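You operate a simulated robot arm through the tools that you are given. There is no shell and no other tool. Be economical: measure what you need, move in short steps, check, and stop when the job is done.

The job below is to be done with a simulated robot arm. You get a single attempt, and the scene is never put back.

Task
Pack the beige wooden crate on the top of the work table. At the end: the purple pick tin (marked "PICKS") is in the beige wooden crate; the green feed block from the top of the work table is on the yellow saucer; the yellow polishing pad from the top of the work table stands where the green feed block stood; the brown draughts piece from the top of the work table is in the beige wooden crate; whatever was shut is shut again. Leave all else as you found it, and nothing knocked over.
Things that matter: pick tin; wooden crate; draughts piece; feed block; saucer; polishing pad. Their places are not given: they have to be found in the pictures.

The check looks at the end state, three seconds after you hand in, the way a careful person would. Anything else that was tipped, shoved, dropped, spilled or broken makes it a failure.

Robot
A 6-joint arm with a two-finger parallel gripper, fixed in place. Base frame: the origin is at the foot of the arm, x ahead of it, y to its left, z up; the work surface is at about z = 760. Readings come in mm, degrees, newtons and seconds.
With the tool pointing down near the work surface it reaches from about 240 to 640 mm from the base axis. Its first joint turns from -66.0 to 66.0 degrees. Payload 2.7 kg.
The tool frame sits at the grasp point between the pads (the TCP): z along the fingers, y along the line on which they close. The tips reach 23 mm beyond it. The gripper opens to 94 mm. The fingers are 38 mm wide and 10 mm thick; the gripper's body (54 by 96 mm) begins 39 mm behind the TCP.
Orientation is that of the tool frame in the base frame, as a unit quaternion [x, y, z, w]. With the fingers straight down and closing along the base's y, the tool's x points along the base's -x, its y along +y and its z along -z.

Tools
- The arm moves only by the tool nudge_tool. Its arguments are lists of equal length, an entry for each row: "offset": the shift along the tool's x, y, z in mm, a list of three; "rot": the turn, a rotation vector about the tool's x, y, z in degrees, a list of three; "claw": the opening in per cent of the stroke, from 0 (shut) to 100 (fully open). In form: {"offset": [[dx, dy, dz], ...], "rot": [[wx, wy, wz], ...], "claw": [claw, ...]}. A call has 1 to 20 rows; each row shifts and turns the commanded pose from where the row before left it, along the tool's axes as they then stand. Rows are played at 5 a second. More than 50 mm and 8.6 degrees between two rows, or a gripper value outside its range, and nothing of the call is played. Where a pose cannot be reached the arm comes as near as it can. A force on the tool above 40 N (or 10 N above the force at the start of the call, whichever is more), or a blocked arm, ends the call early, and 0.2 s more pass. The fingers move at their own pace (about 45 mm/s each) and stop on an object; they squeeze with about 32 N. The grip force told is the motor's: it shows also when the fingers shut on nothing. Time passes only in rows, and 0.2 s behind the last, so rows that do not move let the fingers close. It gives the time, the measured TCP pose, the force on the tool (base axes), the opening and the grip force at its end, in the units of the frame above (readings bear some noise).
- Cameras (640 x 400 px; columns grow to the right, rows downward): "scene" is fixed at [87.8, -462.2, 1380]; the picture's right is [0.50, -0.87, 0.00], its down [-0.67, -0.39, -0.63] and it looks along [0.55, 0.32, -0.77] (base axes); focal length 251 px, centre (320, 200). "wrist" rides on the gripper at [-39, 0, -44] in the tool frame; the picture's right is [0.00, -1.00, 0.00], its down [0.97, 0.00, -0.24] and it looks along [0.24, 0.00, 0.97] (tool axes); focal length 218 px, centre (320, 200).
- snapshot(camera): a new picture of that camera. The clock stands still meanwhile.
- probe_pixels(camera, pixels): there is no depth. For up to 12 entries [column, row, z] of the newest picture of that camera ("zoom" is the newest enlarged one), the place [x, y] in the base frame at which the ray of that pixel passes the height z, good to about 2 mm. The clock stands still meanwhile.
- zoom(camera, box): a new picture of the part [left, top, right, bottom] of that camera's present view, enlarged. The clock stands still meanwhile.
- hand_in(): hands the job in; it is judged then, once.

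Go step by step. Measure first, check grasps and placings, and put right what went wrong. The budget is 80 turns and 46 pictures, counting those below and the enlarged ones. Unless the task says otherwise, let go and move clear before handing in, and close with one line.

The tools are called after "Call:" as a command line: name --argument value ..., lists and objects as JSON in quotes. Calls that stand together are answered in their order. nudge_tool: Moves the arm, as the interface text tells. Its arguments: {"type":"object","properties":{"offset":{"type":"array"},"rot":{"type":"array"},"claw":{"type":"array"}},"required":["offset","rot","claw"]} The other tools are called the same way: snapshot (camera) takes a picture; probe_pixels (camera, pixels) gives the place at which the rays of pixels pass given heights; zoom (camera, box) takes an enlarged picture of a part of a camera's view; hand_in () hands the job in.

At the start:

```text
time_s: 0.0
tcp_pos: [333.5, 34.9, 1104.1]
orientation: [0.0, 1.0, 0.0, 0.0]
wrist_force: [0.0, -0.5, -0.6]
opening: 94.1
grip_force: 0.2
```

scene: 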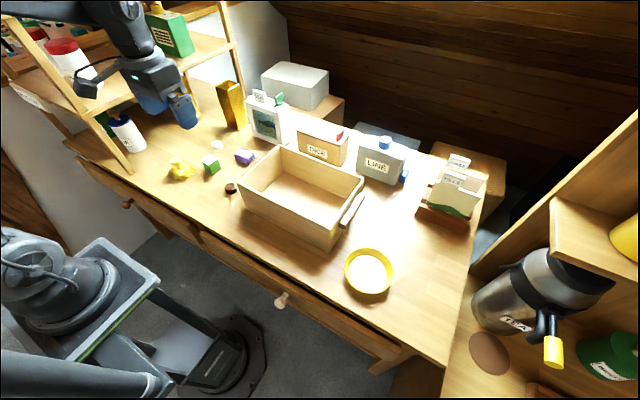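
wrist: 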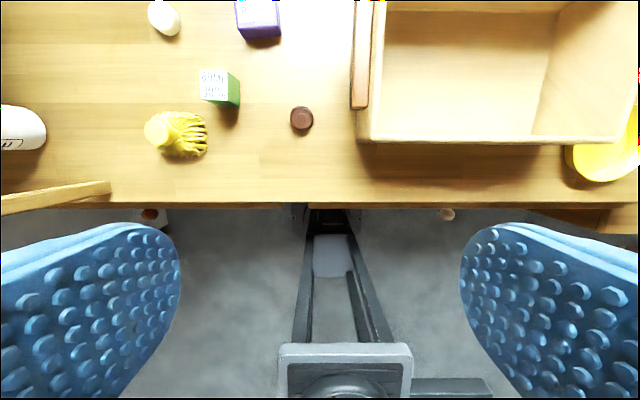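

The scene shows a crate around (300,190), a saucer at (370,270), small objects at (180,170), (211,165), (244,157) and (231,188). I'll zoom in to identify them.

Call:
zoom --camera "scene" --box '[150, 120, 310, 220]'

Call:
zoom --camera "scene" --box '[230, 60, 510, 235]'

Call:
zoom --camera "wrist" --box '[120, 0, 440, 200]'

```text
4.00 times, centred on (230, 170) of scene
```

zoom: 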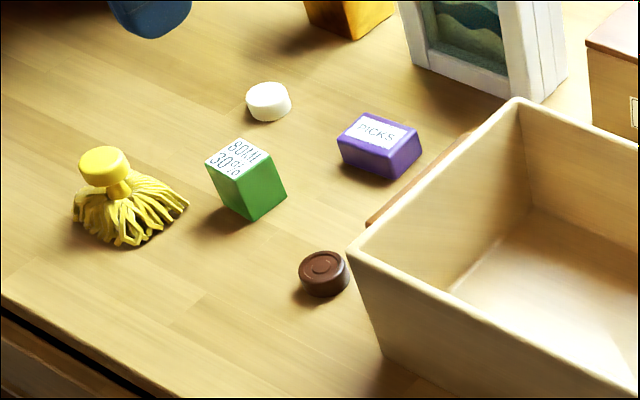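

```text
2.29 times, centred on (370, 148) of scene
```

zoom: 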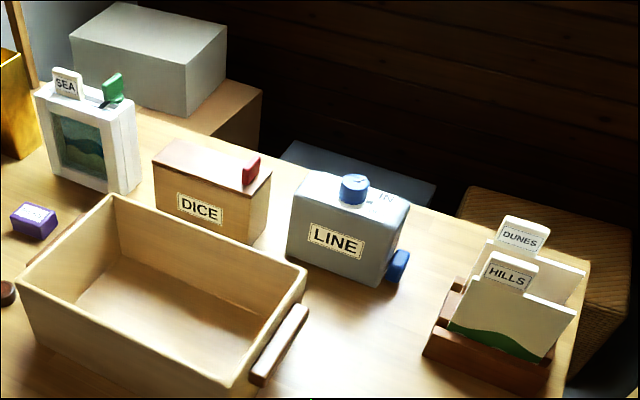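

```text
2.00 times, centred on (280, 100) of wrist
```

zoom: 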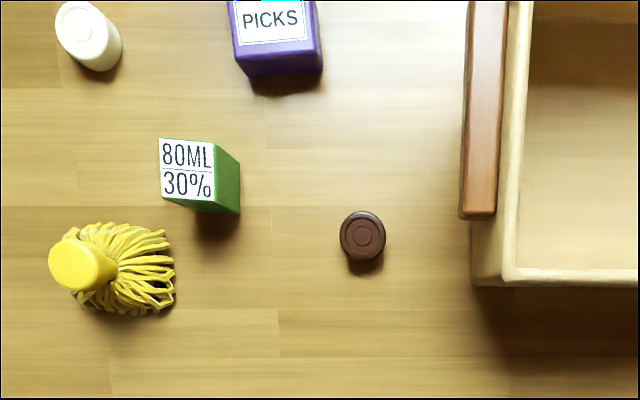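

The small objects are clear: PICKS tin, block, pad with a knob, brown piece, and a white piece to leave alone. I'll probe their corners.

Call:
probe_pixels --camera "zoom" --pixels '[[195, 212, 760], [240, 214, 760], [240, 163, 790], [213, 200, 795], [160, 138, 795], [363, 262, 760], [363, 235, 772], [245, 77, 760], [322, 74, 760], [80, 265, 810], [172, 310, 760], [505, 285, 860]]'

Call:
probe_pixels --camera "scene" --pixels '[[212.5, 175, 760], [221.7, 167.5, 760], [209.3, 164.5, 795], [217.7, 158.7, 795], [247.5, 165, 760], [255.2, 159, 760], [235.7, 160, 760], [231, 194, 760], [231, 186, 772], [175.5, 161.5, 810], [183, 181, 760], [217, 148, 760]]'

Call:
probe_pixels --camera "scene" --pixels '[[370, 293, 760], [346, 268, 775], [393, 272, 775], [369, 251, 775], [238, 184, 850], [281, 146, 850], [363, 181, 850], [329, 245, 760], [243, 207, 760], [343, 226, 810], [362, 193, 810], [258, 148, 760]]'

```text
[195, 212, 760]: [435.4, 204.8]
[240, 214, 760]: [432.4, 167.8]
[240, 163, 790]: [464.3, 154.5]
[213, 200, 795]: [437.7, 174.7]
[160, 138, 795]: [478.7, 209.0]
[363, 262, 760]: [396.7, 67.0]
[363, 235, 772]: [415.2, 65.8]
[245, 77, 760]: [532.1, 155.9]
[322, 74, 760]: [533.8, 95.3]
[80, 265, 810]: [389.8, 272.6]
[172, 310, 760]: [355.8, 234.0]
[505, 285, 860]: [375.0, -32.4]
```

```text
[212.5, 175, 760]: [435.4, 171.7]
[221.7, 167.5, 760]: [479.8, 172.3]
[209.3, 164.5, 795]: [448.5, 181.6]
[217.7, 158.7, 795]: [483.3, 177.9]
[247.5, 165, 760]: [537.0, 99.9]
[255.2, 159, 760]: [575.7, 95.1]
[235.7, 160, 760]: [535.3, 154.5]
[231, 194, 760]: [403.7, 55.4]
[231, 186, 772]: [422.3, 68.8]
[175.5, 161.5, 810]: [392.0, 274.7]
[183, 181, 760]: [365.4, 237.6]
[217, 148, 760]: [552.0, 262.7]
```

```text
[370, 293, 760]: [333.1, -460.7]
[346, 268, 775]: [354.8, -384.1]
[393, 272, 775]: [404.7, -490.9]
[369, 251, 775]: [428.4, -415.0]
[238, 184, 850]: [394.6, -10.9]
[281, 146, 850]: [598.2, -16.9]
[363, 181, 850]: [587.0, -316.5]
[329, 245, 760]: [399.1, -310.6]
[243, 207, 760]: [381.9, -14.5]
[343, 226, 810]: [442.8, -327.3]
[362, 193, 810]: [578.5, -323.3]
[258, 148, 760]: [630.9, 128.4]
```

Estimated: block at about (457,188), roughly 36×44 and 44 tall; pad knob at (391,274); tin (555,126); brown piece (416,65); saucer near (390,-437). I'll hover over the block first.

Call:
nudge_tool --offset '[[-20.6, 25.5, 34], [-20.6, 25.5, 34], [-20.6, 25.5, 34], [-20.6, 25.5, 34], [-20.6, 25.5, 34], [-20.6, 25.5, 34], [0, 0, 0]]' --rot '[[0, 0, 0], [0, 0, 0], [0, 0, 0], [0, 0, 0], [0, 0, 0], [0, 0, 0], [0, 0, 0]]' --claw '[80, 80, 80, 80, 80, 80, 80]'

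Call:
snapshot --camera "wrist"

```text
time_s: 1.6
tcp_pos: [458.2, 189.3, 900.9]
orientation: [0.0, 1.0, 0.001, 0.0]
wrist_force: [-0.3, 0.4, 0.0]
opening: 75.1
grip_force: 0.0
```

```text
40 pictures are left
```

wrist: 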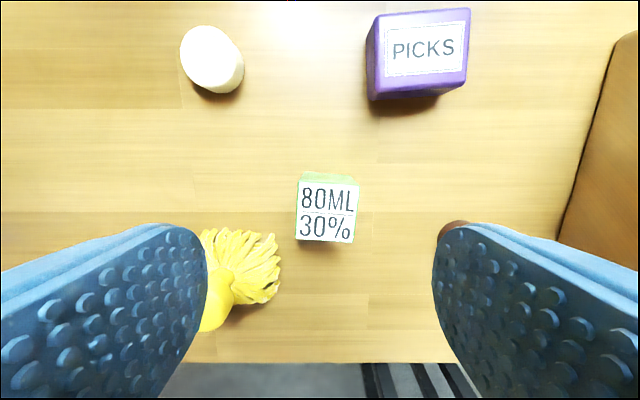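

The block top spans about (296–358, 182–242). I'll probe the block, the pad head and the tin from here.

Call:
probe_pixels --camera "wrist" --pixels '[[296, 238, 804], [355, 243, 804], [358, 184, 804], [298, 182, 804], [281, 292, 765], [215, 232, 780], [262, 232, 780], [375, 100, 760], [440, 98, 760], [470, 8, 790], [376, 16, 790], [468, 85, 790]]'

```text
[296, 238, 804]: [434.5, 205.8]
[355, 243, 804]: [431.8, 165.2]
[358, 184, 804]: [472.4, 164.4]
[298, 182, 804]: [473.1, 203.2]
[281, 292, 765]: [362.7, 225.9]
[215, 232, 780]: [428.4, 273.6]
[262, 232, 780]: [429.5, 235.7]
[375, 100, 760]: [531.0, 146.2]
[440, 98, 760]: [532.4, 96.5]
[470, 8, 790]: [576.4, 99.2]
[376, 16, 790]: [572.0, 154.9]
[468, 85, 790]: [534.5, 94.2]
```

Block centre is about (455,187), about 40 mm wide. I'll narrow to about 60 mm to keep away from the pad, descend to z 795, and close.

Call:
nudge_tool --offset '[[3, -2, 30], [0, 0, 30], [0, 0, 26], [0, 0, 20], [0, 0, 0], [0, 0, 0], [0, 0, 0], [0, 0, 0]]' --rot '[[0, 0, 0], [0, 0, 0], [0, 0, 0], [0, 0, 0], [0, 0, 0], [0, 0, 0], [0, 0, 0], [0, 0, 0]]' --claw '[64, 64, 64, 64, 64, 0, 0, 0]'

Call:
snapshot --camera "wrist"

```text
time_s: 3.4
tcp_pos: [454.0, 187.7, 792.4]
orientation: [0.0, 1.0, -0.001, 0.0]
wrist_force: [0.1, -0.3, 1.0]
opening: 39.8
grip_force: 31.6
```

```text
39 pictures are left
```

wrist: 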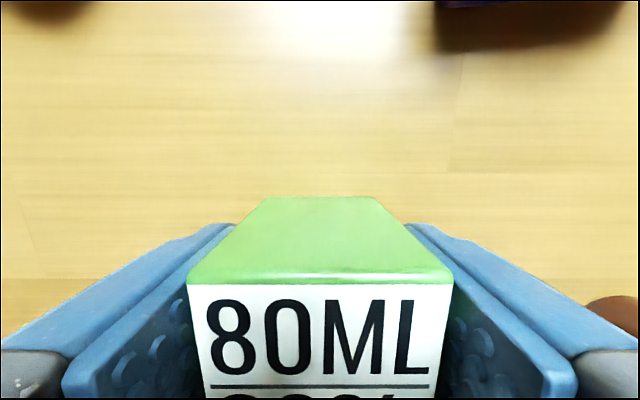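

The block is held (39.8 mm). I'll lift straight up, and probe where the right-hand shelf and flask stand before carrying across.

Call:
nudge_tool --offset '[[0, 0, -30], [0, 0, -42], [0, 0, -43], [0, 0, -43], [0, 0, 0]]' --rot '[[0, 0, 0], [0, 0, 0], [0, 0, 0], [0, 0, 0], [0, 0, 0]]' --claw '[0, 0, 0, 0, 0]'

Call:
probe_pixels --camera "scene" --pixels '[[473, 290, 900], [473, 290, 800], [550, 205, 1000], [550, 205, 1100], [470, 270, 760], [420, 215, 790], [443, 365, 760]]'

```text
time_s: 4.6
tcp_pos: [451.1, 187.0, 953.9]
orientation: [0.0, 1.0, 0.0, 0.0]
wrist_force: [0.0, -0.7, -0.7]
opening: 39.6
grip_force: 31.9
```

```text
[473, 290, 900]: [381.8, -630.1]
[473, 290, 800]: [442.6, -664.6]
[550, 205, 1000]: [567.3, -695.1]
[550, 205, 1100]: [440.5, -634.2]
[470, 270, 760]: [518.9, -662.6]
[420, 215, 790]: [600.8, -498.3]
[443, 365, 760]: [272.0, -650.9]
```

The right shelf begins beyond y ≈ -630, so the way to the saucer is clear. Carrying at z ≈ 954.

Call:
nudge_tool --offset '[[4.5, -48, 0], [4.5, -48, 0], [4.5, -48, 0], [4.5, -48, 0], [4.5, -48, 0], [4.5, -48, 0], [4.5, -48, 0], [4.5, -48, 0], [4.5, -48, 0], [4.5, -48, 0], [4.5, -48, 0], [4.5, -48, 0], [0, 0, 0], [0, 0, 0]]' --rot '[[0, 0, 0], [0, 0, 0], [0, 0, 0], [0, 0, 0], [0, 0, 0], [0, 0, 0], [0, 0, 0], [0, 0, 0], [0, 0, 0], [0, 0, 0], [0, 0, 0], [0, 0, 0], [0, 0, 0], [0, 0, 0]]' --claw '[0, 0, 0, 0, 0, 0, 0, 0, 0, 0, 0, 0, 0, 0]'

Call:
snapshot --camera "wrist"

Call:
snapshot --camera "scene"

```text
time_s: 7.6
tcp_pos: [399.2, -391.3, 951.5]
orientation: [0.0, 1.0, 0.0, 0.0]
wrist_force: [0.7, -0.2, -1.5]
opening: 39.8
grip_force: 31.8
```

```text
38 pictures are left
```

wrist: 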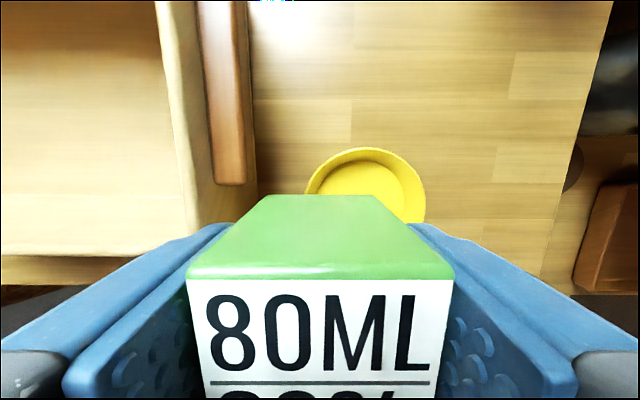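

```text
37 pictures are left
```

scene: 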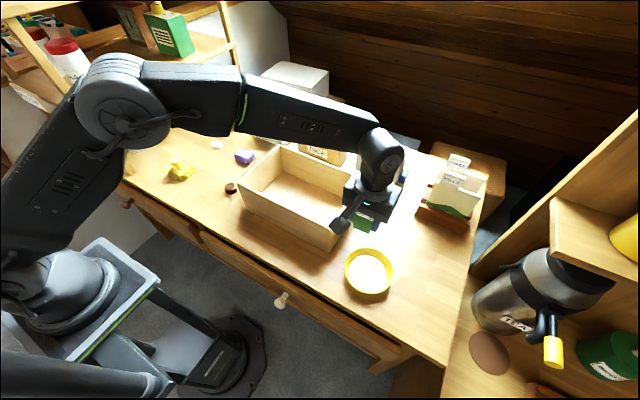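

The saucer rim shows at (305–426, top 147). I'll pin its centre from both views.

Call:
zoom --camera "scene" --box '[330, 235, 410, 305]'

Call:
probe_pixels --camera "wrist" --pixels '[[365, 147, 775], [426, 205, 775], [305, 190, 775], [370, 157, 775], [247, 180, 810], [245, 90, 810]]'

Call:
probe_pixels --camera "zoom" --pixels '[[320, 200, 760]]'

```text
5.71 times, centred on (370, 270) of scene
```

zoom: 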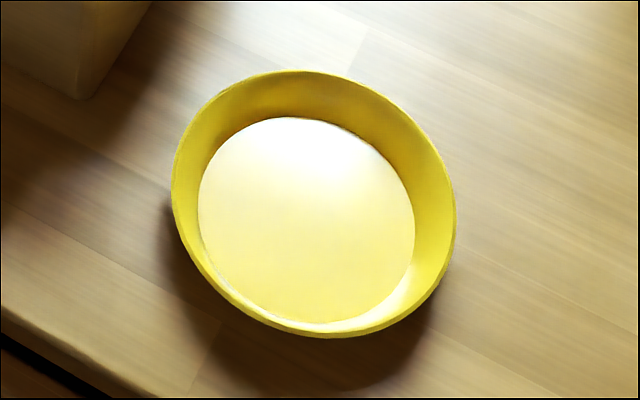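

```text
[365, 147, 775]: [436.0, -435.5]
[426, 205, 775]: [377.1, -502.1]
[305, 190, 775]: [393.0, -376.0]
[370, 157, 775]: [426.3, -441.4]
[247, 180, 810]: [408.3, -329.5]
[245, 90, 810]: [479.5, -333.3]
```

```text
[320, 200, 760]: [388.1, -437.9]
```

Call:
probe_pixels --camera "zoom" --pixels '[[306, 219, 764], [197, 200, 764], [415, 240, 764], [288, 117, 764], [325, 322, 764], [313, 203, 780], [172, 180, 780], [456, 225, 780], [295, 70, 780], [325, 337, 780]]'

```text
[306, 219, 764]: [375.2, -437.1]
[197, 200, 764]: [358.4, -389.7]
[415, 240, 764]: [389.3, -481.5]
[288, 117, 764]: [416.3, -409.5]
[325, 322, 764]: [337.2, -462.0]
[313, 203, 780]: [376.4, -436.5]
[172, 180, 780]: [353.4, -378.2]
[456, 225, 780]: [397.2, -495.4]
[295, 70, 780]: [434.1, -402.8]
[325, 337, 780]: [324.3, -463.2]
```

Saucer centre is (376,-437), floor radius about 47, rim at z ≈ 780. I'll move over it and lower the block toward the floor, ending just above contact.

Call:
nudge_tool --offset '[[23.2, -46.2, 0], [0, 0, 0], [0, 0, 40], [0, 0, 40], [0, 0, 35], [0, 0, 25], [0, 0, 0], [0, 0, 0]]' --rot '[[0, 0, 0], [0, 0, 0], [0, 0, 0], [0, 0, 0], [0, 0, 0], [0, 0, 0], [0, 0, 0], [0, 0, 0]]' --claw '[0, 0, 0, 0, 0, 0, 0, 0]'

Call:
zoom --camera "scene" --box '[320, 205, 430, 305]'

```text
refused: row 1 steps farther than a row can; nothing moved
```

```text
4.00 times, centred on (375, 255) of scene
```

zoom: 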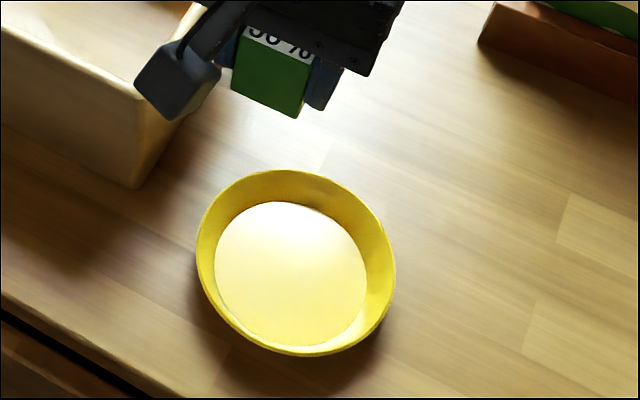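

The first step was over 50 mm, so nothing moved; I'll split it.

Call:
nudge_tool --offset '[[11.6, -23.1, 0], [11.6, -23.1, 0], [0, 0, 0], [0, 0, 40], [0, 0, 40], [0, 0, 35], [0, 0, 25], [0, 0, 0], [0, 0, 0]]' --rot '[[0, 0, 0], [0, 0, 0], [0, 0, 0], [0, 0, 0], [0, 0, 0], [0, 0, 0], [0, 0, 0], [0, 0, 0], [0, 0, 0]]' --claw '[0, 0, 0, 0, 0, 0, 0, 0, 0]'

Call:
zoom --camera "scene" --box '[320, 205, 430, 305]'

```text
time_s: 9.6
tcp_pos: [375.5, -435.7, 811.2]
orientation: [0.001, 1.0, 0.001, 0.0]
wrist_force: [0.0, -0.3, -1.2]
opening: 39.4
grip_force: 32.2
```

```text
4.00 times, centred on (375, 255) of scene
```

zoom: 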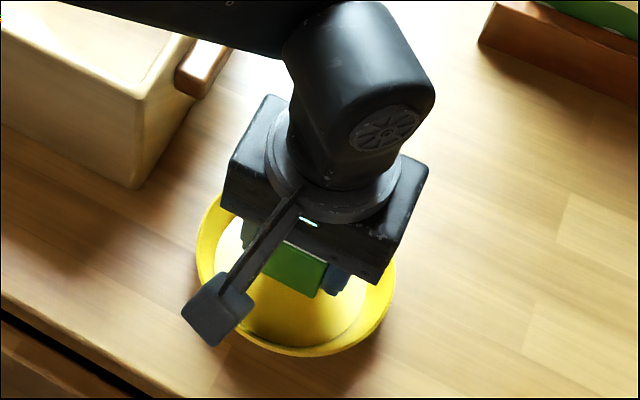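

The block is centred over the saucer at z 811. I'll lower in small steps, watching for contact.

Call:
nudge_tool --offset '[[0, 0, 4], [0, 0, 4], [0, 0, 2.5], [0, 0, 0], [0, 0, 0]]' --rot '[[0, 0, 0], [0, 0, 0], [0, 0, 0], [0, 0, 0], [0, 0, 0]]' --claw '[0, 0, 0, 0, 0]'

```text
time_s: 10.8
tcp_pos: [376.0, -436.6, 800.6]
orientation: [0.0, 1.0, 0.0, 0.0]
wrist_force: [0.3, -0.8, -1.2]
opening: 39.5
grip_force: 31.9
```

Call:
nudge_tool --offset '[[0, 0, 1], [0, 0, 1], [0, 0, 1], [0, 0, 0]]' --rot '[[0, 0, 0], [0, 0, 0], [0, 0, 0], [0, 0, 0]]' --claw '[0, 0, 0, 0]'

```text
time_s: 11.8
tcp_pos: [376.4, -436.8, 798.2]
orientation: [0.0, 1.0, -0.001, -0.001]
wrist_force: [0.8, -0.1, 0.6]
opening: 39.7
grip_force: 32.4
```

No clear contact yet at z ≈ 798 (force about 0.6 N, near noise). Continuing by 1 mm steps.

Call:
nudge_tool --offset '[[0, 0, 1], [0, 0, 1], [0, 0, 0]]' --rot '[[0, 0, 0], [0, 0, 0], [0, 0, 0]]' --claw '[0, 0, 0]'

```text
time_s: 12.6
tcp_pos: [377.7, -437.6, 797.9]
orientation: [-0.001, 1.0, -0.002, 0.001]
wrist_force: [-4.5, 5.2, 19.7]
opening: 39.7
grip_force: 32.2
```

Contact now (about 20 N). I'll ease up 1.5 mm and open just enough, then retreat upward.

Call:
nudge_tool --offset '[[0, 0, -1.5], [0, 0, 0], [0, 0, 0], [0, 0, 0], [0, 0, -15], [0, 0, -35], [0, 0, -40], [0, 0, -40], [0, 0, 0]]' --rot '[[0, 0, 0], [0, 0, 0], [0, 0, 0], [0, 0, 0], [0, 0, 0], [0, 0, 0], [0, 0, 0], [0, 0, 0], [0, 0, 0]]' --claw '[0, 54, 54, 54, 54, 54, 54, 54, 54]'

Call:
snapshot --camera "wrist"

```text
time_s: 14.6
tcp_pos: [377.2, -434.6, 928.6]
orientation: [0.0, 1.0, 0.0, 0.0]
wrist_force: [-0.5, -0.1, -0.5]
opening: 50.6
grip_force: 0.0
```

```text
33 pictures are left
```

wrist: 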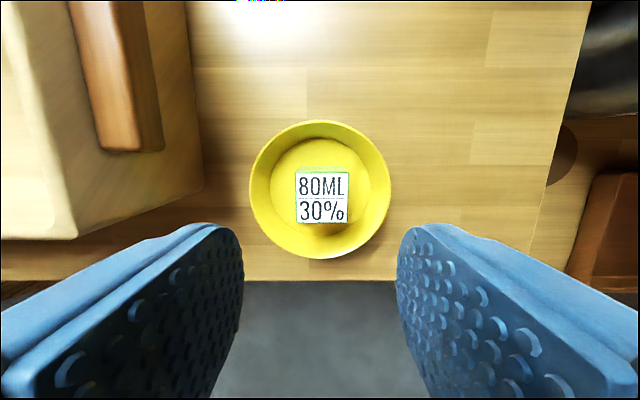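

The block sits upright in the saucer. Next I'll check the left shelf's footprint before going over to the pad.

Call:
probe_pixels --camera "scene" --pixels '[[132, 178, 760], [240, 92, 800], [238, 45, 1000], [235, 40, 1050], [140, 150, 760], [82, 95, 1000]]'

Call:
nudge_tool --offset '[[-1, 47, -1], [-1, 47, -1], [-1, 47, -1], [-1, 47, -1], [-1, 47, -1], [-1, 47, -1], [-1, 47, -1], [-1, 47, -1], [-1, 47, -1], [-1, 47, -1], [0, 47, -1], [0, 47, -1], [0, 47, 0], [0, 0, 0]]' --rot '[[0, 0, 0], [0, 0, 0], [0, 0, 0], [0, 0, 0], [0, 0, 0], [0, 0, 0], [0, 0, 0], [0, 0, 0], [0, 0, 0], [0, 0, 0], [0, 0, 0], [0, 0, 0], [0, 0, 0], [0, 0, 0]]' --claw '[54, 54, 54, 54, 54, 54, 54, 54, 54, 54, 54, 54, 54, 54]'

Call:
snapshot --camera "wrist"

Call:
snapshot --camera "scene"

```text
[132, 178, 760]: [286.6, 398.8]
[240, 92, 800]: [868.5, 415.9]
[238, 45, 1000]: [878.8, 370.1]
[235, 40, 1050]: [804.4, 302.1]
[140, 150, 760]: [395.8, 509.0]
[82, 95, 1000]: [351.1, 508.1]
```

```text
time_s: 17.6
tcp_pos: [385.6, 174.8, 939.9]
orientation: [0.001, 1.0, -0.001, 0.001]
wrist_force: [-0.2, -0.6, 0.3]
opening: 50.9
grip_force: 0.1
```

```text
32 pictures are left
```

wrist: 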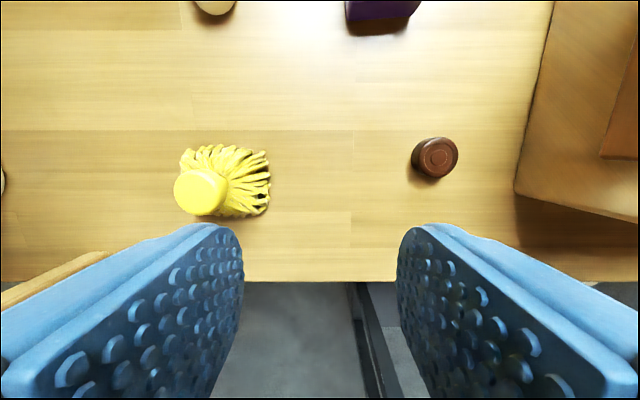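

```text
31 pictures are left
```

scene: 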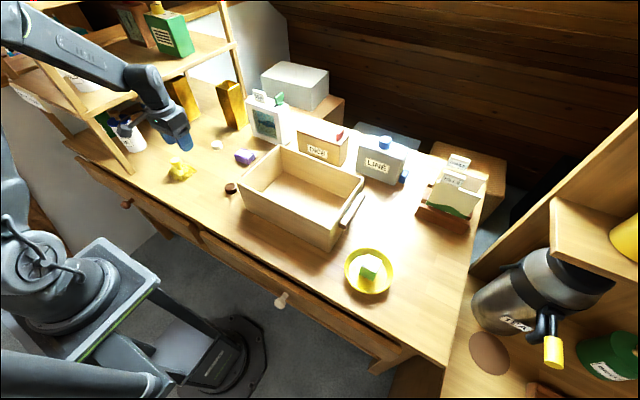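

The pad head is at (201,192). I'll move above it for a straight-down view.

Call:
nudge_tool --offset '[[-3, 40, 0], [-3, 40, 0], [0, 12, 20], [0, 0, 0]]' --rot '[[0, 0, 0], [0, 0, 0], [0, 0, 0], [0, 0, 0]]' --claw '[80, 80, 80, 80]'

Call:
zoom --camera "wrist" --box '[200, 100, 440, 300]'

Call:
zoom --camera "scene" --box '[150, 140, 220, 190]'

```text
time_s: 18.6
tcp_pos: [392.4, 267.5, 918.7]
orientation: [0.0, 1.0, 0.0, 0.0]
wrist_force: [0.0, -0.1, -0.5]
opening: 75.2
grip_force: 0.1
```

```text
2.00 times, centred on (320, 200) of wrist
```

zoom: 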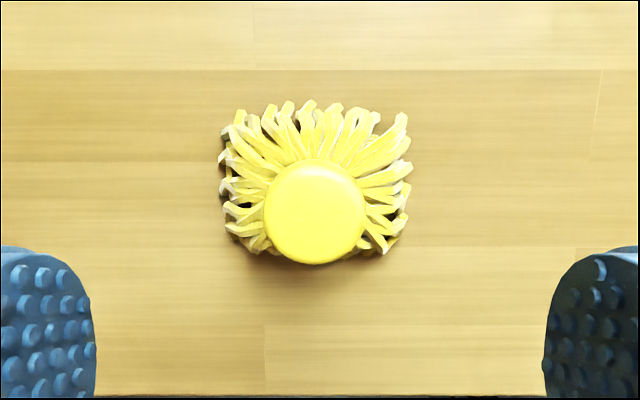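

```text
8.00 times, centred on (185, 165) of scene
```

zoom: 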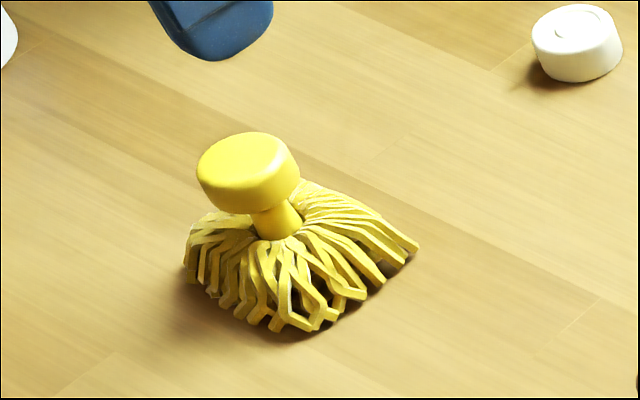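

Call:
probe_pixels --camera "zoom" --pixels '[[245, 157, 800], [245, 157, 810], [245, 157, 820], [278, 230, 780], [300, 330, 762], [420, 248, 762], [183, 265, 762]]'

Call:
probe_pixels --camera "wrist" --pixels '[[317.5, 205, 800], [317.5, 205, 810], [317.5, 205, 820], [291, 205, 810], [343, 205, 810], [310, 165, 765], [365, 190, 765], [403, 160, 762], [314, 227, 765], [400, 223, 765]]'

```text
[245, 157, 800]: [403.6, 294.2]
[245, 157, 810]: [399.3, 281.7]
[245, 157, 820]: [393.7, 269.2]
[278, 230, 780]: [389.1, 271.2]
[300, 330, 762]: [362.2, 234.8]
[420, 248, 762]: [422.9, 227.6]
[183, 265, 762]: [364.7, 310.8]
```

```text
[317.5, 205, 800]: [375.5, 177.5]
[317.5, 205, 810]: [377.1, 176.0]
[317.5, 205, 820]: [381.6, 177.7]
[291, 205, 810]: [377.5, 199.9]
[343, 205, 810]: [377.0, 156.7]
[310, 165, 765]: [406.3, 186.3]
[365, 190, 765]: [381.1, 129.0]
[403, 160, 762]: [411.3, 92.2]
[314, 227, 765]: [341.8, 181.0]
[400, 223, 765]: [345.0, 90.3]
```

Both views put the knob at (392,269.5), top z ≈ 819, about 35 mm across, and the pad base is centred beneath it. I'll grip the knob at z 813.

Call:
nudge_tool --offset '[[0.5, 2, 35], [0, 0, 35], [0, 0, 25], [0, 0, 11], [0, 0, 0], [0, 0, 0], [0, 0, 0], [0, 0, 0]]' --rot '[[0, 0, 0], [0, 0, 0], [0, 0, 0], [0, 0, 0], [0, 0, 0], [0, 0, 0], [0, 0, 0], [0, 0, 0]]' --claw '[60, 60, 60, 60, 60, 0, 0, 0]'

Call:
snapshot --camera "wrist"

Call:
zoom --camera "scene" --box '[130, 100, 240, 200]'

```text
time_s: 20.4
tcp_pos: [391.9, 268.1, 812.8]
orientation: [0.0, 1.0, 0.0, 0.0]
wrist_force: [1.1, 0.1, -0.3]
opening: 35.0
grip_force: 31.8
```

```text
28 pictures are left
```

wrist: 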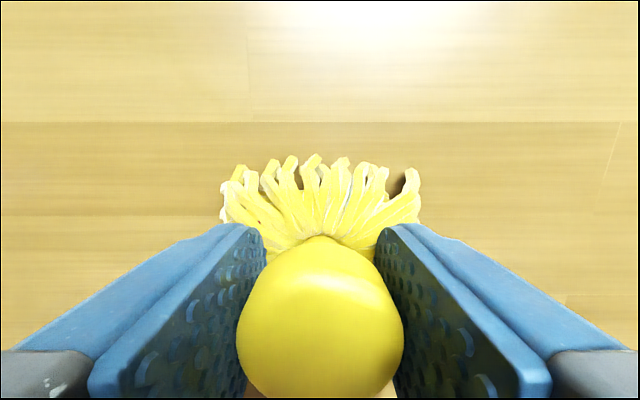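

```text
4.00 times, centred on (185, 150) of scene
```

zoom: 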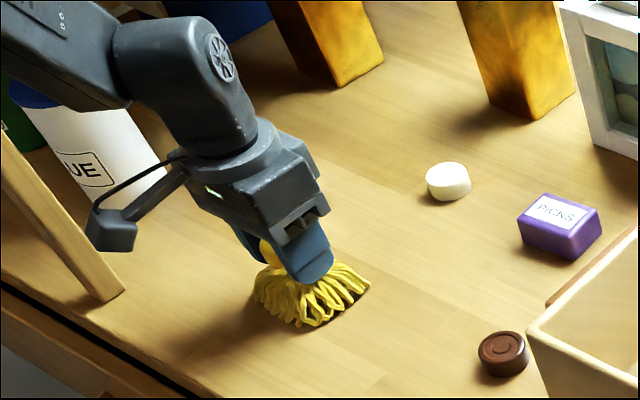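

Knob held (35 mm). Lift 40 mm, move to (455,187) and lower.

Call:
nudge_tool --offset '[[0, 0, -20], [0, 0, -25], [-21, -27, 0], [-21, -27, 0], [-21, -27, 0], [0, 0, 0], [0, 0, 25], [0, 0, 15], [0, 0, 0]]' --rot '[[0, 0, 0], [0, 0, 0], [0, 0, 0], [0, 0, 0], [0, 0, 0], [0, 0, 0], [0, 0, 0], [0, 0, 0], [0, 0, 0]]' --claw '[0, 0, 0, 0, 0, 0, 0, 0, 0]'

Call:
zoom --camera "scene" --box '[130, 100, 290, 210]'

```text
time_s: 22.4
tcp_pos: [454.4, 187.9, 817.7]
orientation: [0.001, 1.0, 0.0, 0.001]
wrist_force: [-0.1, 0.0, -0.5]
opening: 34.9
grip_force: 32.4
```

```text
3.64 times, centred on (210, 155) of scene
```

zoom: 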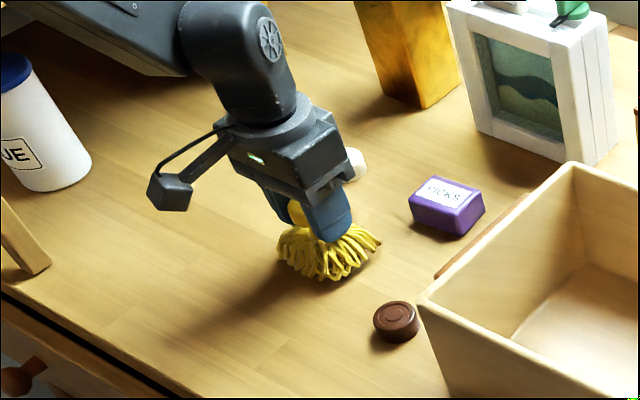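

Call:
nudge_tool --offset '[[0, 0, 2], [0, 0, 2], [0, 0, 1], [0, 0, 0]]' --rot '[[0, 0, 0], [0, 0, 0], [0, 0, 0], [0, 0, 0]]' --claw '[0, 0, 0, 0]'

```text
time_s: 23.4
tcp_pos: [455.3, 187.8, 814.0]
orientation: [0.0, 1.0, 0.0, 0.0]
wrist_force: [0.1, -0.2, -0.9]
opening: 34.9
grip_force: 31.7
```

Call:
nudge_tool --offset '[[0, 0, 1], [0, 0, 0]]' --rot '[[0, 0, 0], [0, 0, 0]]' --claw '[0, 0]'

```text
time_s: 24.0
tcp_pos: [454.2, 188.0, 813.8]
orientation: [0.001, 1.0, -0.001, 0.0]
wrist_force: [-0.4, 0.5, -1.0]
opening: 34.9
grip_force: 32.4
```

No contact yet at 813.8; one more millimetre.

Call:
nudge_tool --offset '[[0, 0, 1], [0, 0, 0]]' --rot '[[0, 0, 0], [0, 0, 0]]' --claw '[0, 0]'

```text
time_s: 24.6
tcp_pos: [454.8, 187.6, 813.4]
orientation: [0.0, 1.0, 0.0, 0.001]
wrist_force: [-2.4, -2.1, 12.8]
opening: 35.2
grip_force: 31.4
```

Contact (about 13 N). Release gently, go up, and look.

Call:
nudge_tool --offset '[[0, 0, -0.5], [0, 0, 0], [0, 0, 0], [0, 0, 0], [0, 0, -20], [0, 0, -35], [0, 0, -40], [0, 0, 0]]' --rot '[[0, 0, 0], [0, 0, 0], [0, 0, 0], [0, 0, 0], [0, 0, 0], [0, 0, 0], [0, 0, 0], [0, 0, 0]]' --claw '[0, 60, 60, 60, 60, 60, 60, 60]'

Call:
snapshot --camera "wrist"

```text
time_s: 26.4
tcp_pos: [454.2, 188.5, 907.9]
orientation: [-0.001, 1.0, 0.0, 0.0]
wrist_force: [1.5, 0.5, 0.3]
opening: 56.6
grip_force: 0.0
```

```text
25 pictures are left
```

wrist: 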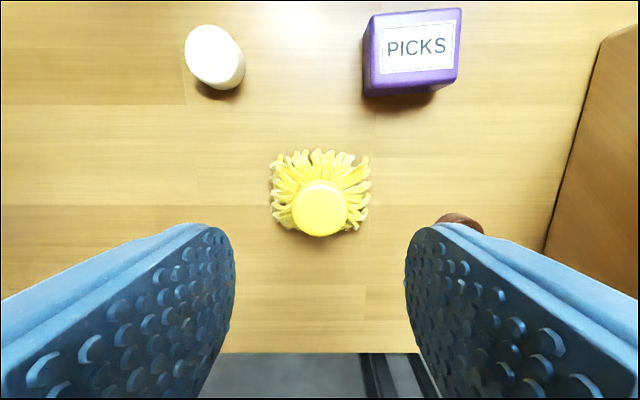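

The pad stands where the block was. Now hover over the PICKS tin.

Call:
nudge_tool --offset '[[-34, -21, 0], [-34, -21, 0], [-33, -20, 10], [0, 0, 0]]' --rot '[[0, 0, 0], [0, 0, 0], [0, 0, 0], [0, 0, 0]]' --claw '[90, 90, 90, 90]'

Call:
snapshot --camera "wrist"

```text
time_s: 27.4
tcp_pos: [556.1, 128.3, 896.5]
orientation: [0.0, 1.0, -0.001, 0.001]
wrist_force: [0.7, -0.5, 0.7]
opening: 84.6
grip_force: 0.0
```

```text
24 pictures are left
```

wrist: 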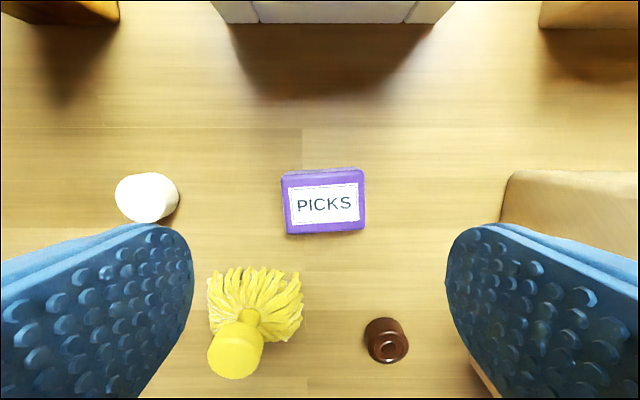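

Call:
probe_pixels --camera "wrist" --pixels '[[287, 234, 790], [365, 229, 790], [362, 170, 790], [282, 175, 790], [372, 317, 775], [388, 346, 772], [408, 345, 772], [366, 345, 772], [388, 330, 772], [388, 362, 772], [500, 222, 850], [510, 171, 850]]'

Call:
zoom --camera "wrist" --box '[260, 140, 420, 260]'

```text
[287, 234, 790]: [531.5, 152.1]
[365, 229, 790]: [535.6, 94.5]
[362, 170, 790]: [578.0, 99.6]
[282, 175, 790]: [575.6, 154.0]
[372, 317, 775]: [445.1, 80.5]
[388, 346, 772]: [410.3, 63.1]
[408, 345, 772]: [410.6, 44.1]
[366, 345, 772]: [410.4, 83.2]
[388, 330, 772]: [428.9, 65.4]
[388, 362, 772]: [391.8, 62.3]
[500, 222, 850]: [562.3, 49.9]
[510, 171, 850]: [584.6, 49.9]
```

```text
3.33 times, centred on (340, 200) of wrist
```

zoom: 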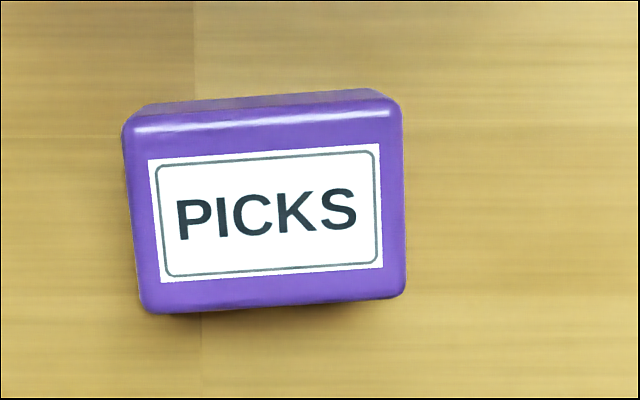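

Tin centre ≈ (554,125), turned about 4°. I'll turn to match, descend to z ≈ 787 and grip.

Call:
nudge_tool --offset '[[2, -3, 30], [0, 0, 35], [0, 0, 25], [0, 0, 19.5], [0, 0, 0], [0, 0, 0], [0, 0, 0], [0, 0, 0]]' --rot '[[0, 0, -4], [0, 0, 0], [0, 0, 0], [0, 0, 0], [0, 0, 0], [0, 0, 0], [0, 0, 0], [0, 0, 0]]' --claw '[85, 85, 85, 85, 85, 0, 0, 0]'

Call:
snapshot --camera "wrist"

```text
time_s: 29.2
tcp_pos: [554.3, 122.4, 785.9]
orientation: [-0.035, 0.999, -0.001, 0.001]
wrist_force: [0.4, 0.4, 0.5]
opening: 59.1
grip_force: 32.3
```

```text
22 pictures are left
```

wrist: 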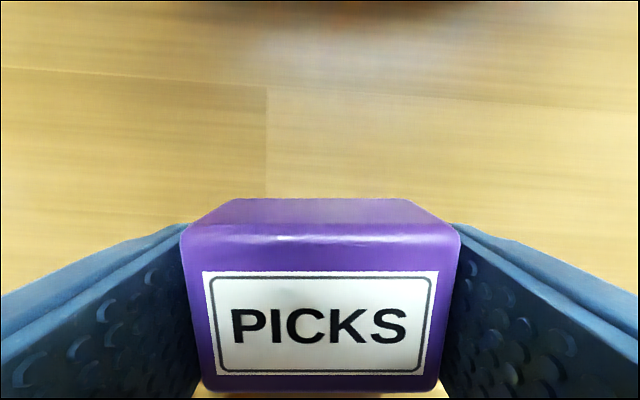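

Tin held (59 mm). Lift to about z 935, turn back, move over the crate at about (495,-110) and check.

Call:
nudge_tool --offset '[[0, 0, -30], [0, 0, -40], [0, 0, -40], [0, 0, -40], [0, 0, 0], [10, -39, 0], [10, -39, 0], [10, -39, 0], [10, -39, 0], [10, -39, 0], [9, -38, 0], [0, 0, 0]]' --rot '[[0, 0, 0], [0, 0, 0], [0, 0, 0], [0, 0, 4], [0, 0, 0], [0, 0, 0], [0, 0, 0], [0, 0, 0], [0, 0, 0], [0, 0, 0], [0, 0, 0], [0, 0, 0]]' --claw '[0, 0, 0, 0, 0, 0, 0, 0, 0, 0, 0, 0]'

Call:
snapshot --camera "wrist"

Call:
snapshot --camera "scene"

```text
time_s: 31.8
tcp_pos: [492.3, -109.8, 938.2]
orientation: [0.0, 1.0, 0.0, 0.0]
wrist_force: [-0.1, -0.3, -0.3]
opening: 59.1
grip_force: 31.7
```

```text
21 pictures are left
```

wrist: 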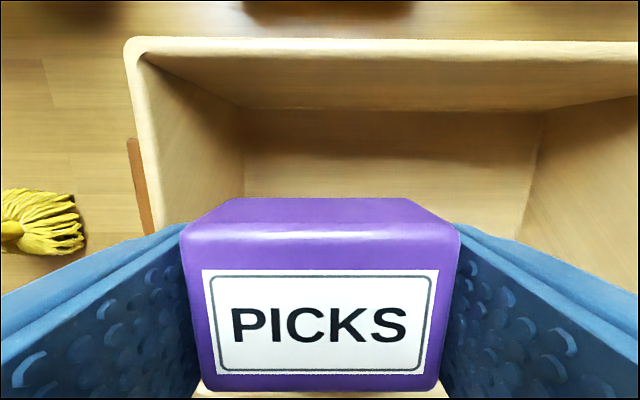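

```text
20 pictures are left
```

scene: 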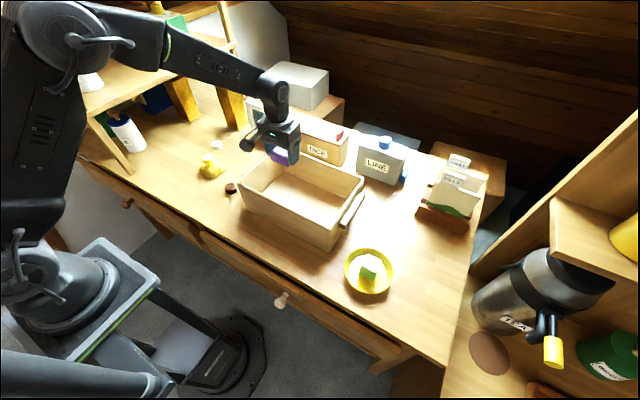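

Call:
probe_pixels --camera "wrist" --pixels '[[243, 150, 768], [243, 110, 768], [540, 112, 768], [515, 238, 768], [140, 50, 850], [155, 222, 850], [127, 42, 850]]'

Call:
probe_pixels --camera "scene" --pixels '[[296, 174, 768], [344, 198, 768], [262, 206, 768]]'

```text
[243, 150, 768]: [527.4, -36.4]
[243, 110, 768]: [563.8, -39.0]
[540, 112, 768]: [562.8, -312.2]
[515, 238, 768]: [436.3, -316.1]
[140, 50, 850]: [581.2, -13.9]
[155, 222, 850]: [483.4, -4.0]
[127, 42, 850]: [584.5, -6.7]
```

```text
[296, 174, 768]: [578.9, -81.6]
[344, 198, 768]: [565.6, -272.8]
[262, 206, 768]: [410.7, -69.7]
```

Crate floor spans about x 400–564, y -37…-300. I'll shift to (475,-140) and lower to just above the floor.

Call:
nudge_tool --offset '[[17, -30, 0], [0, 0, 0], [0, 0, 40], [0, 0, 40], [0, 0, 35], [0, 0, 20], [0, 0, 0]]' --rot '[[0, 0, 0], [0, 0, 0], [0, 0, 0], [0, 0, 0], [0, 0, 0], [0, 0, 0], [0, 0, 0]]' --claw '[0, 0, 0, 0, 0, 0, 0]'

Call:
nudge_tool --offset '[[0, 0, 2], [0, 0, 2], [0, 0, 0]]' --rot '[[0, 0, 0], [0, 0, 0], [0, 0, 0]]' --claw '[0, 0, 0]'

```text
time_s: 33.2
tcp_pos: [479.4, -139.6, 815.3]
orientation: [0.0, 1.0, 0.0, -0.002]
wrist_force: [-5.6, 1.8, 10.5]
opening: 59.0
grip_force: 32.0
stopped in row 6: the force on the tool passed its limit (the readings are from after the stop); the commanded pose is now the measured one
```

```text
time_s: 33.8
tcp_pos: [478.5, -140.0, 815.6]
orientation: [0.001, 1.0, -0.001, -0.002]
wrist_force: [-3.9, 1.3, 7.9]
opening: 59.1
grip_force: 32.2
stopped in row 2: the force on the tool passed its limit (the readings are from after the stop); the commanded pose is now the measured one
```

Contact came at z ≈ 815, sooner than expected, with some -x force. I'll look before doing anything else.

Call:
snapshot --camera "wrist"

Call:
zoom --camera "scene" --box '[220, 110, 400, 260]'

```text
19 pictures are left
```

wrist: 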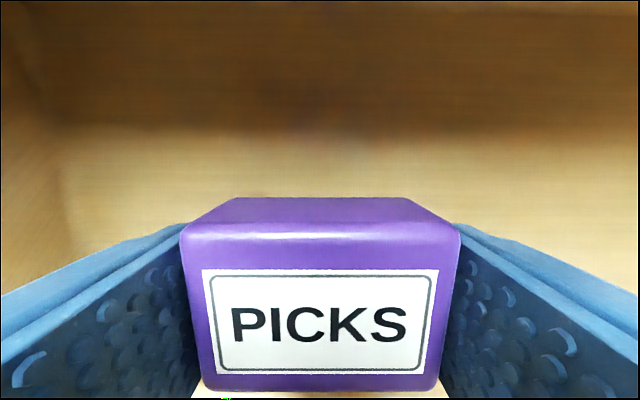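

```text
2.67 times, centred on (310, 185) of scene
```

zoom: 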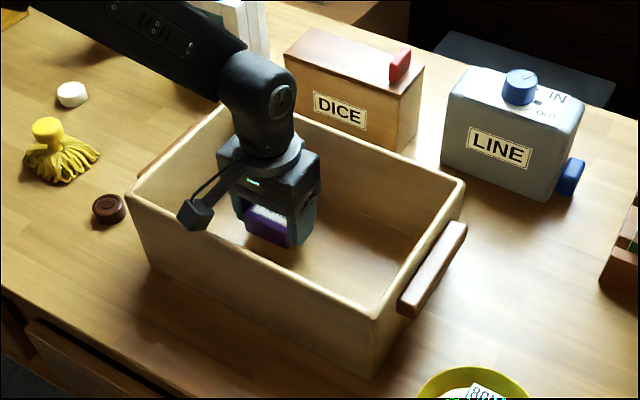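

The floor corner (283,173 in the scene, 243,110 in the wrist view) agrees with a floor at z ≈ 768, so the tin is still about 20 mm up. The bracket sticking out of the wrist toward -x (zoom 195,215) is probably resting on the near rim. I'll lift, turn the tool 90° so the bracket lies along the crate's long side, and check.

Call:
nudge_tool --offset '[[0, 0, -40], [0, 0, -40], [0, 0, -40], [0, 0, 0], [0, 0, 0], [0, 0, 0], [0, 0, 0], [0, 0, 0], [0, 0, 0], [0, 0, 0], [0, 0, 0], [0, 0, 0], [0, 0, 0], [0, 0, 0], [0, 0, 0], [0, 0, 0]]' --rot '[[0, 0, 0], [0, 0, 0], [0, 0, 0], [0, 0, -8.2], [0, 0, -8.2], [0, 0, -8.2], [0, 0, -8.2], [0, 0, -8.2], [0, 0, -8.2], [0, 0, -8.2], [0, 0, -8.2], [0, 0, -8.2], [0, 0, -8.2], [0, 0, -8], [0, 0, 0], [0, 0, 0]]' --claw '[0, 0, 0, 0, 0, 0, 0, 0, 0, 0, 0, 0, 0, 0, 0, 0]'

Call:
snapshot --camera "scene"

```text
time_s: 37.1
tcp_pos: [479.2, -141.2, 935.1]
orientation: [0.707, -0.707, -0.001, 0.003]
wrist_force: [-0.7, -0.7, -0.4]
opening: 59.0
grip_force: 31.5
```

```text
17 pictures are left
```

scene: 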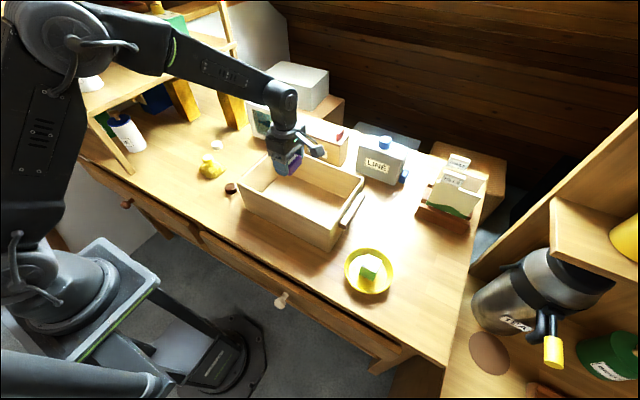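

The bracket now points along -y over the crate's inside. Descending again.

Call:
nudge_tool --offset '[[0, 0, 40], [0, 0, 40], [0, 0, 30], [0, 0, 15], [0, 0, 7], [0, 0, 0], [0, 0, 0]]' --rot '[[0, 0, 0], [0, 0, 0], [0, 0, 0], [0, 0, 0], [0, 0, 0], [0, 0, 0], [0, 0, 0]]' --claw '[0, 0, 0, 0, 0, 0, 0]'

Call:
zoom --camera "scene" --box '[220, 110, 400, 260]'

```text
time_s: 38.8
tcp_pos: [479.0, -140.1, 802.7]
orientation: [0.707, -0.707, 0.0, 0.002]
wrist_force: [-0.2, -0.3, 0.1]
opening: 59.1
grip_force: 32.7
```

```text
2.67 times, centred on (310, 185) of scene
```

zoom: 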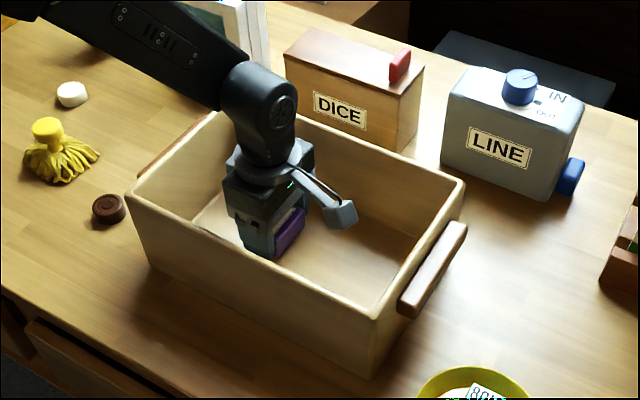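

Free at z 802.7, past the earlier stop, so the bracket was the cause. Lowering in small steps to the floor.

Call:
nudge_tool --offset '[[0, 0, 2], [0, 0, 2], [0, 0, 1.5], [0, 0, 0]]' --rot '[[0, 0, 0], [0, 0, 0], [0, 0, 0], [0, 0, 0]]' --claw '[0, 0, 0, 0]'

```text
time_s: 39.8
tcp_pos: [478.6, -140.9, 797.3]
orientation: [0.708, -0.707, -0.001, 0.003]
wrist_force: [0.2, 0.8, 0.0]
opening: 59.2
grip_force: 31.5
```

Call:
nudge_tool --offset '[[0, 0, 1.5], [0, 0, 1], [0, 0, 0]]' --rot '[[0, 0, 0], [0, 0, 0], [0, 0, 0]]' --claw '[0, 0, 0]'

```text
time_s: 40.5
tcp_pos: [478.8, -140.2, 794.8]
orientation: [-0.707, 0.707, 0.001, -0.002]
wrist_force: [-1.2, -0.7, 4.2]
opening: 59.1
grip_force: 31.5
```

Contact starts at z ≈ 795 (4 N). Release and rise.

Call:
nudge_tool --offset '[[0, 0, 0], [0, 0, 0], [0, 0, 0], [0, 0, -20], [0, 0, -40], [0, 0, -40], [0, 0, -40], [0, 0, 0]]' --rot '[[0, 0, 0], [0, 0, 0], [0, 0, 0], [0, 0, 0], [0, 0, 0], [0, 0, 0], [0, 0, 0], [0, 0, 0]]' --claw '[78, 78, 78, 78, 78, 78, 78, 78]'

Call:
snapshot --camera "scene"

Call:
zoom --camera "scene" --box '[200, 120, 360, 230]'

```text
time_s: 42.4
tcp_pos: [478.5, -140.7, 935.0]
orientation: [0.707, -0.707, -0.001, 0.003]
wrist_force: [-0.4, -0.1, 0.8]
opening: 73.3
grip_force: 0.1
```

```text
15 pictures are left
```

scene: 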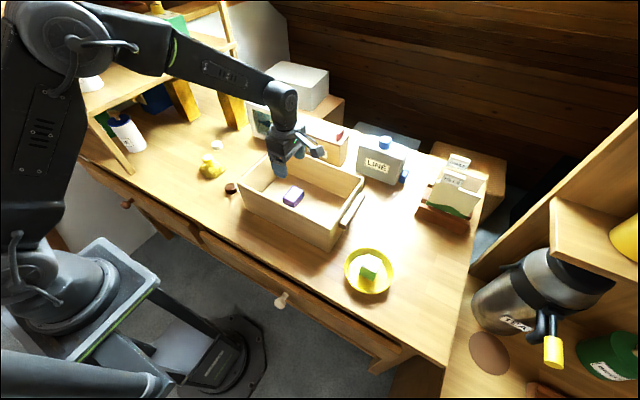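

```text
3.64 times, centred on (280, 175) of scene
```

zoom: 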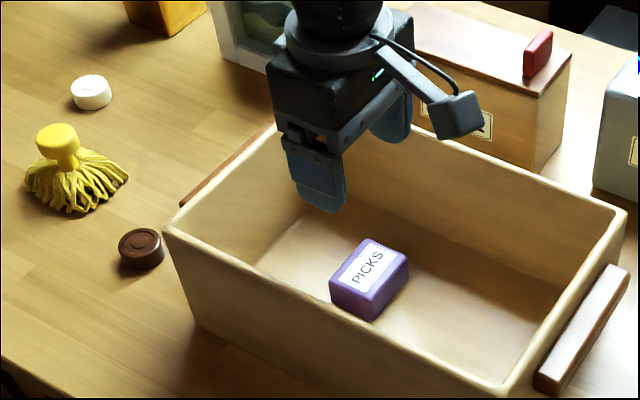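

The tin is upright on the crate floor. Now turn back and hover over the brown piece near (413,64).

Call:
nudge_tool --offset '[[0, 0, 0], [0, 0, 0], [0, 0, 0], [0, 0, 0], [0, 0, 0], [0, 0, 0], [0, 0, 0], [0, 0, 0], [0, 0, 0], [0, 0, 0], [0, 0, 0], [13, 41, 0], [13, 41, 0], [13, 41, 0], [13, 41, 0], [13, 41, 0], [0, 0, 20], [0, 0, 20], [0, 0, 0]]' --rot '[[0, 0, 8.2], [0, 0, 8.2], [0, 0, 8.2], [0, 0, 8.2], [0, 0, 8.2], [0, 0, 8.2], [0, 0, 8.2], [0, 0, 8.2], [0, 0, 8.2], [0, 0, 8.2], [0, 0, 8], [0, 0, 0], [0, 0, 0], [0, 0, 0], [0, 0, 0], [0, 0, 0], [0, 0, 0], [0, 0, 0], [0, 0, 0]]' --claw '[70, 70, 70, 70, 70, 70, 70, 70, 70, 70, 70, 70, 70, 70, 70, 70, 70, 70, 70]'

Call:
snapshot --camera "wrist"

```text
time_s: 46.4
tcp_pos: [414.8, 63.2, 894.6]
orientation: [-0.001, 1.0, -0.001, -0.002]
wrist_force: [1.0, 0.3, 0.2]
opening: 65.7
grip_force: 0.1
```

```text
13 pictures are left
```

wrist: 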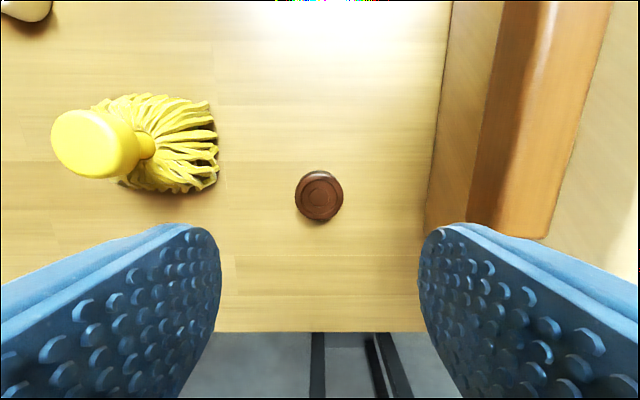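

Call:
probe_pixels --camera "wrist" --pixels '[[320, 195, 775], [295, 195, 770], [344, 195, 770], [318, 170, 770], [318, 222, 765], [425, 225, 760], [470, 228, 830], [480, 100, 830], [420, 232, 880]]'

```text
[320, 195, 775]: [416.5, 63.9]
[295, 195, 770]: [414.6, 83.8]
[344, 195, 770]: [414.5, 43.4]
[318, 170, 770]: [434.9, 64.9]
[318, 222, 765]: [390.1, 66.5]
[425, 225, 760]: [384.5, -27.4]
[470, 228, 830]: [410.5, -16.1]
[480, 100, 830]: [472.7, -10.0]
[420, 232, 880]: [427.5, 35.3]
```

The piece is about 40 mm across, centred at (414.5,64). Descend to z ≈ 784 and grip.

Call:
nudge_tool --offset '[[0.5, 0.8, 35], [0, 0, 35], [0, 0, 25], [0, 0, 14], [0, 0, 0], [0, 0, 0], [0, 0, 0], [0, 0, 0]]' --rot '[[0, 0, 0], [0, 0, 0], [0, 0, 0], [0, 0, 0], [0, 0, 0], [0, 0, 0], [0, 0, 0], [0, 0, 0]]' --claw '[64, 64, 64, 64, 64, 0, 0, 0]'

Call:
snapshot --camera "wrist"

```text
time_s: 48.1
tcp_pos: [412.1, 66.9, 786.4]
orientation: [0.0, 1.0, -0.001, -0.002]
wrist_force: [-0.2, 0.2, 0.1]
opening: 35.0
grip_force: 32.2
```

```text
12 pictures are left
```

wrist: 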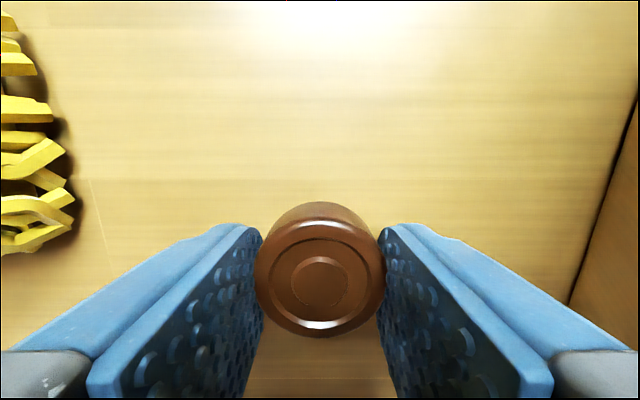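

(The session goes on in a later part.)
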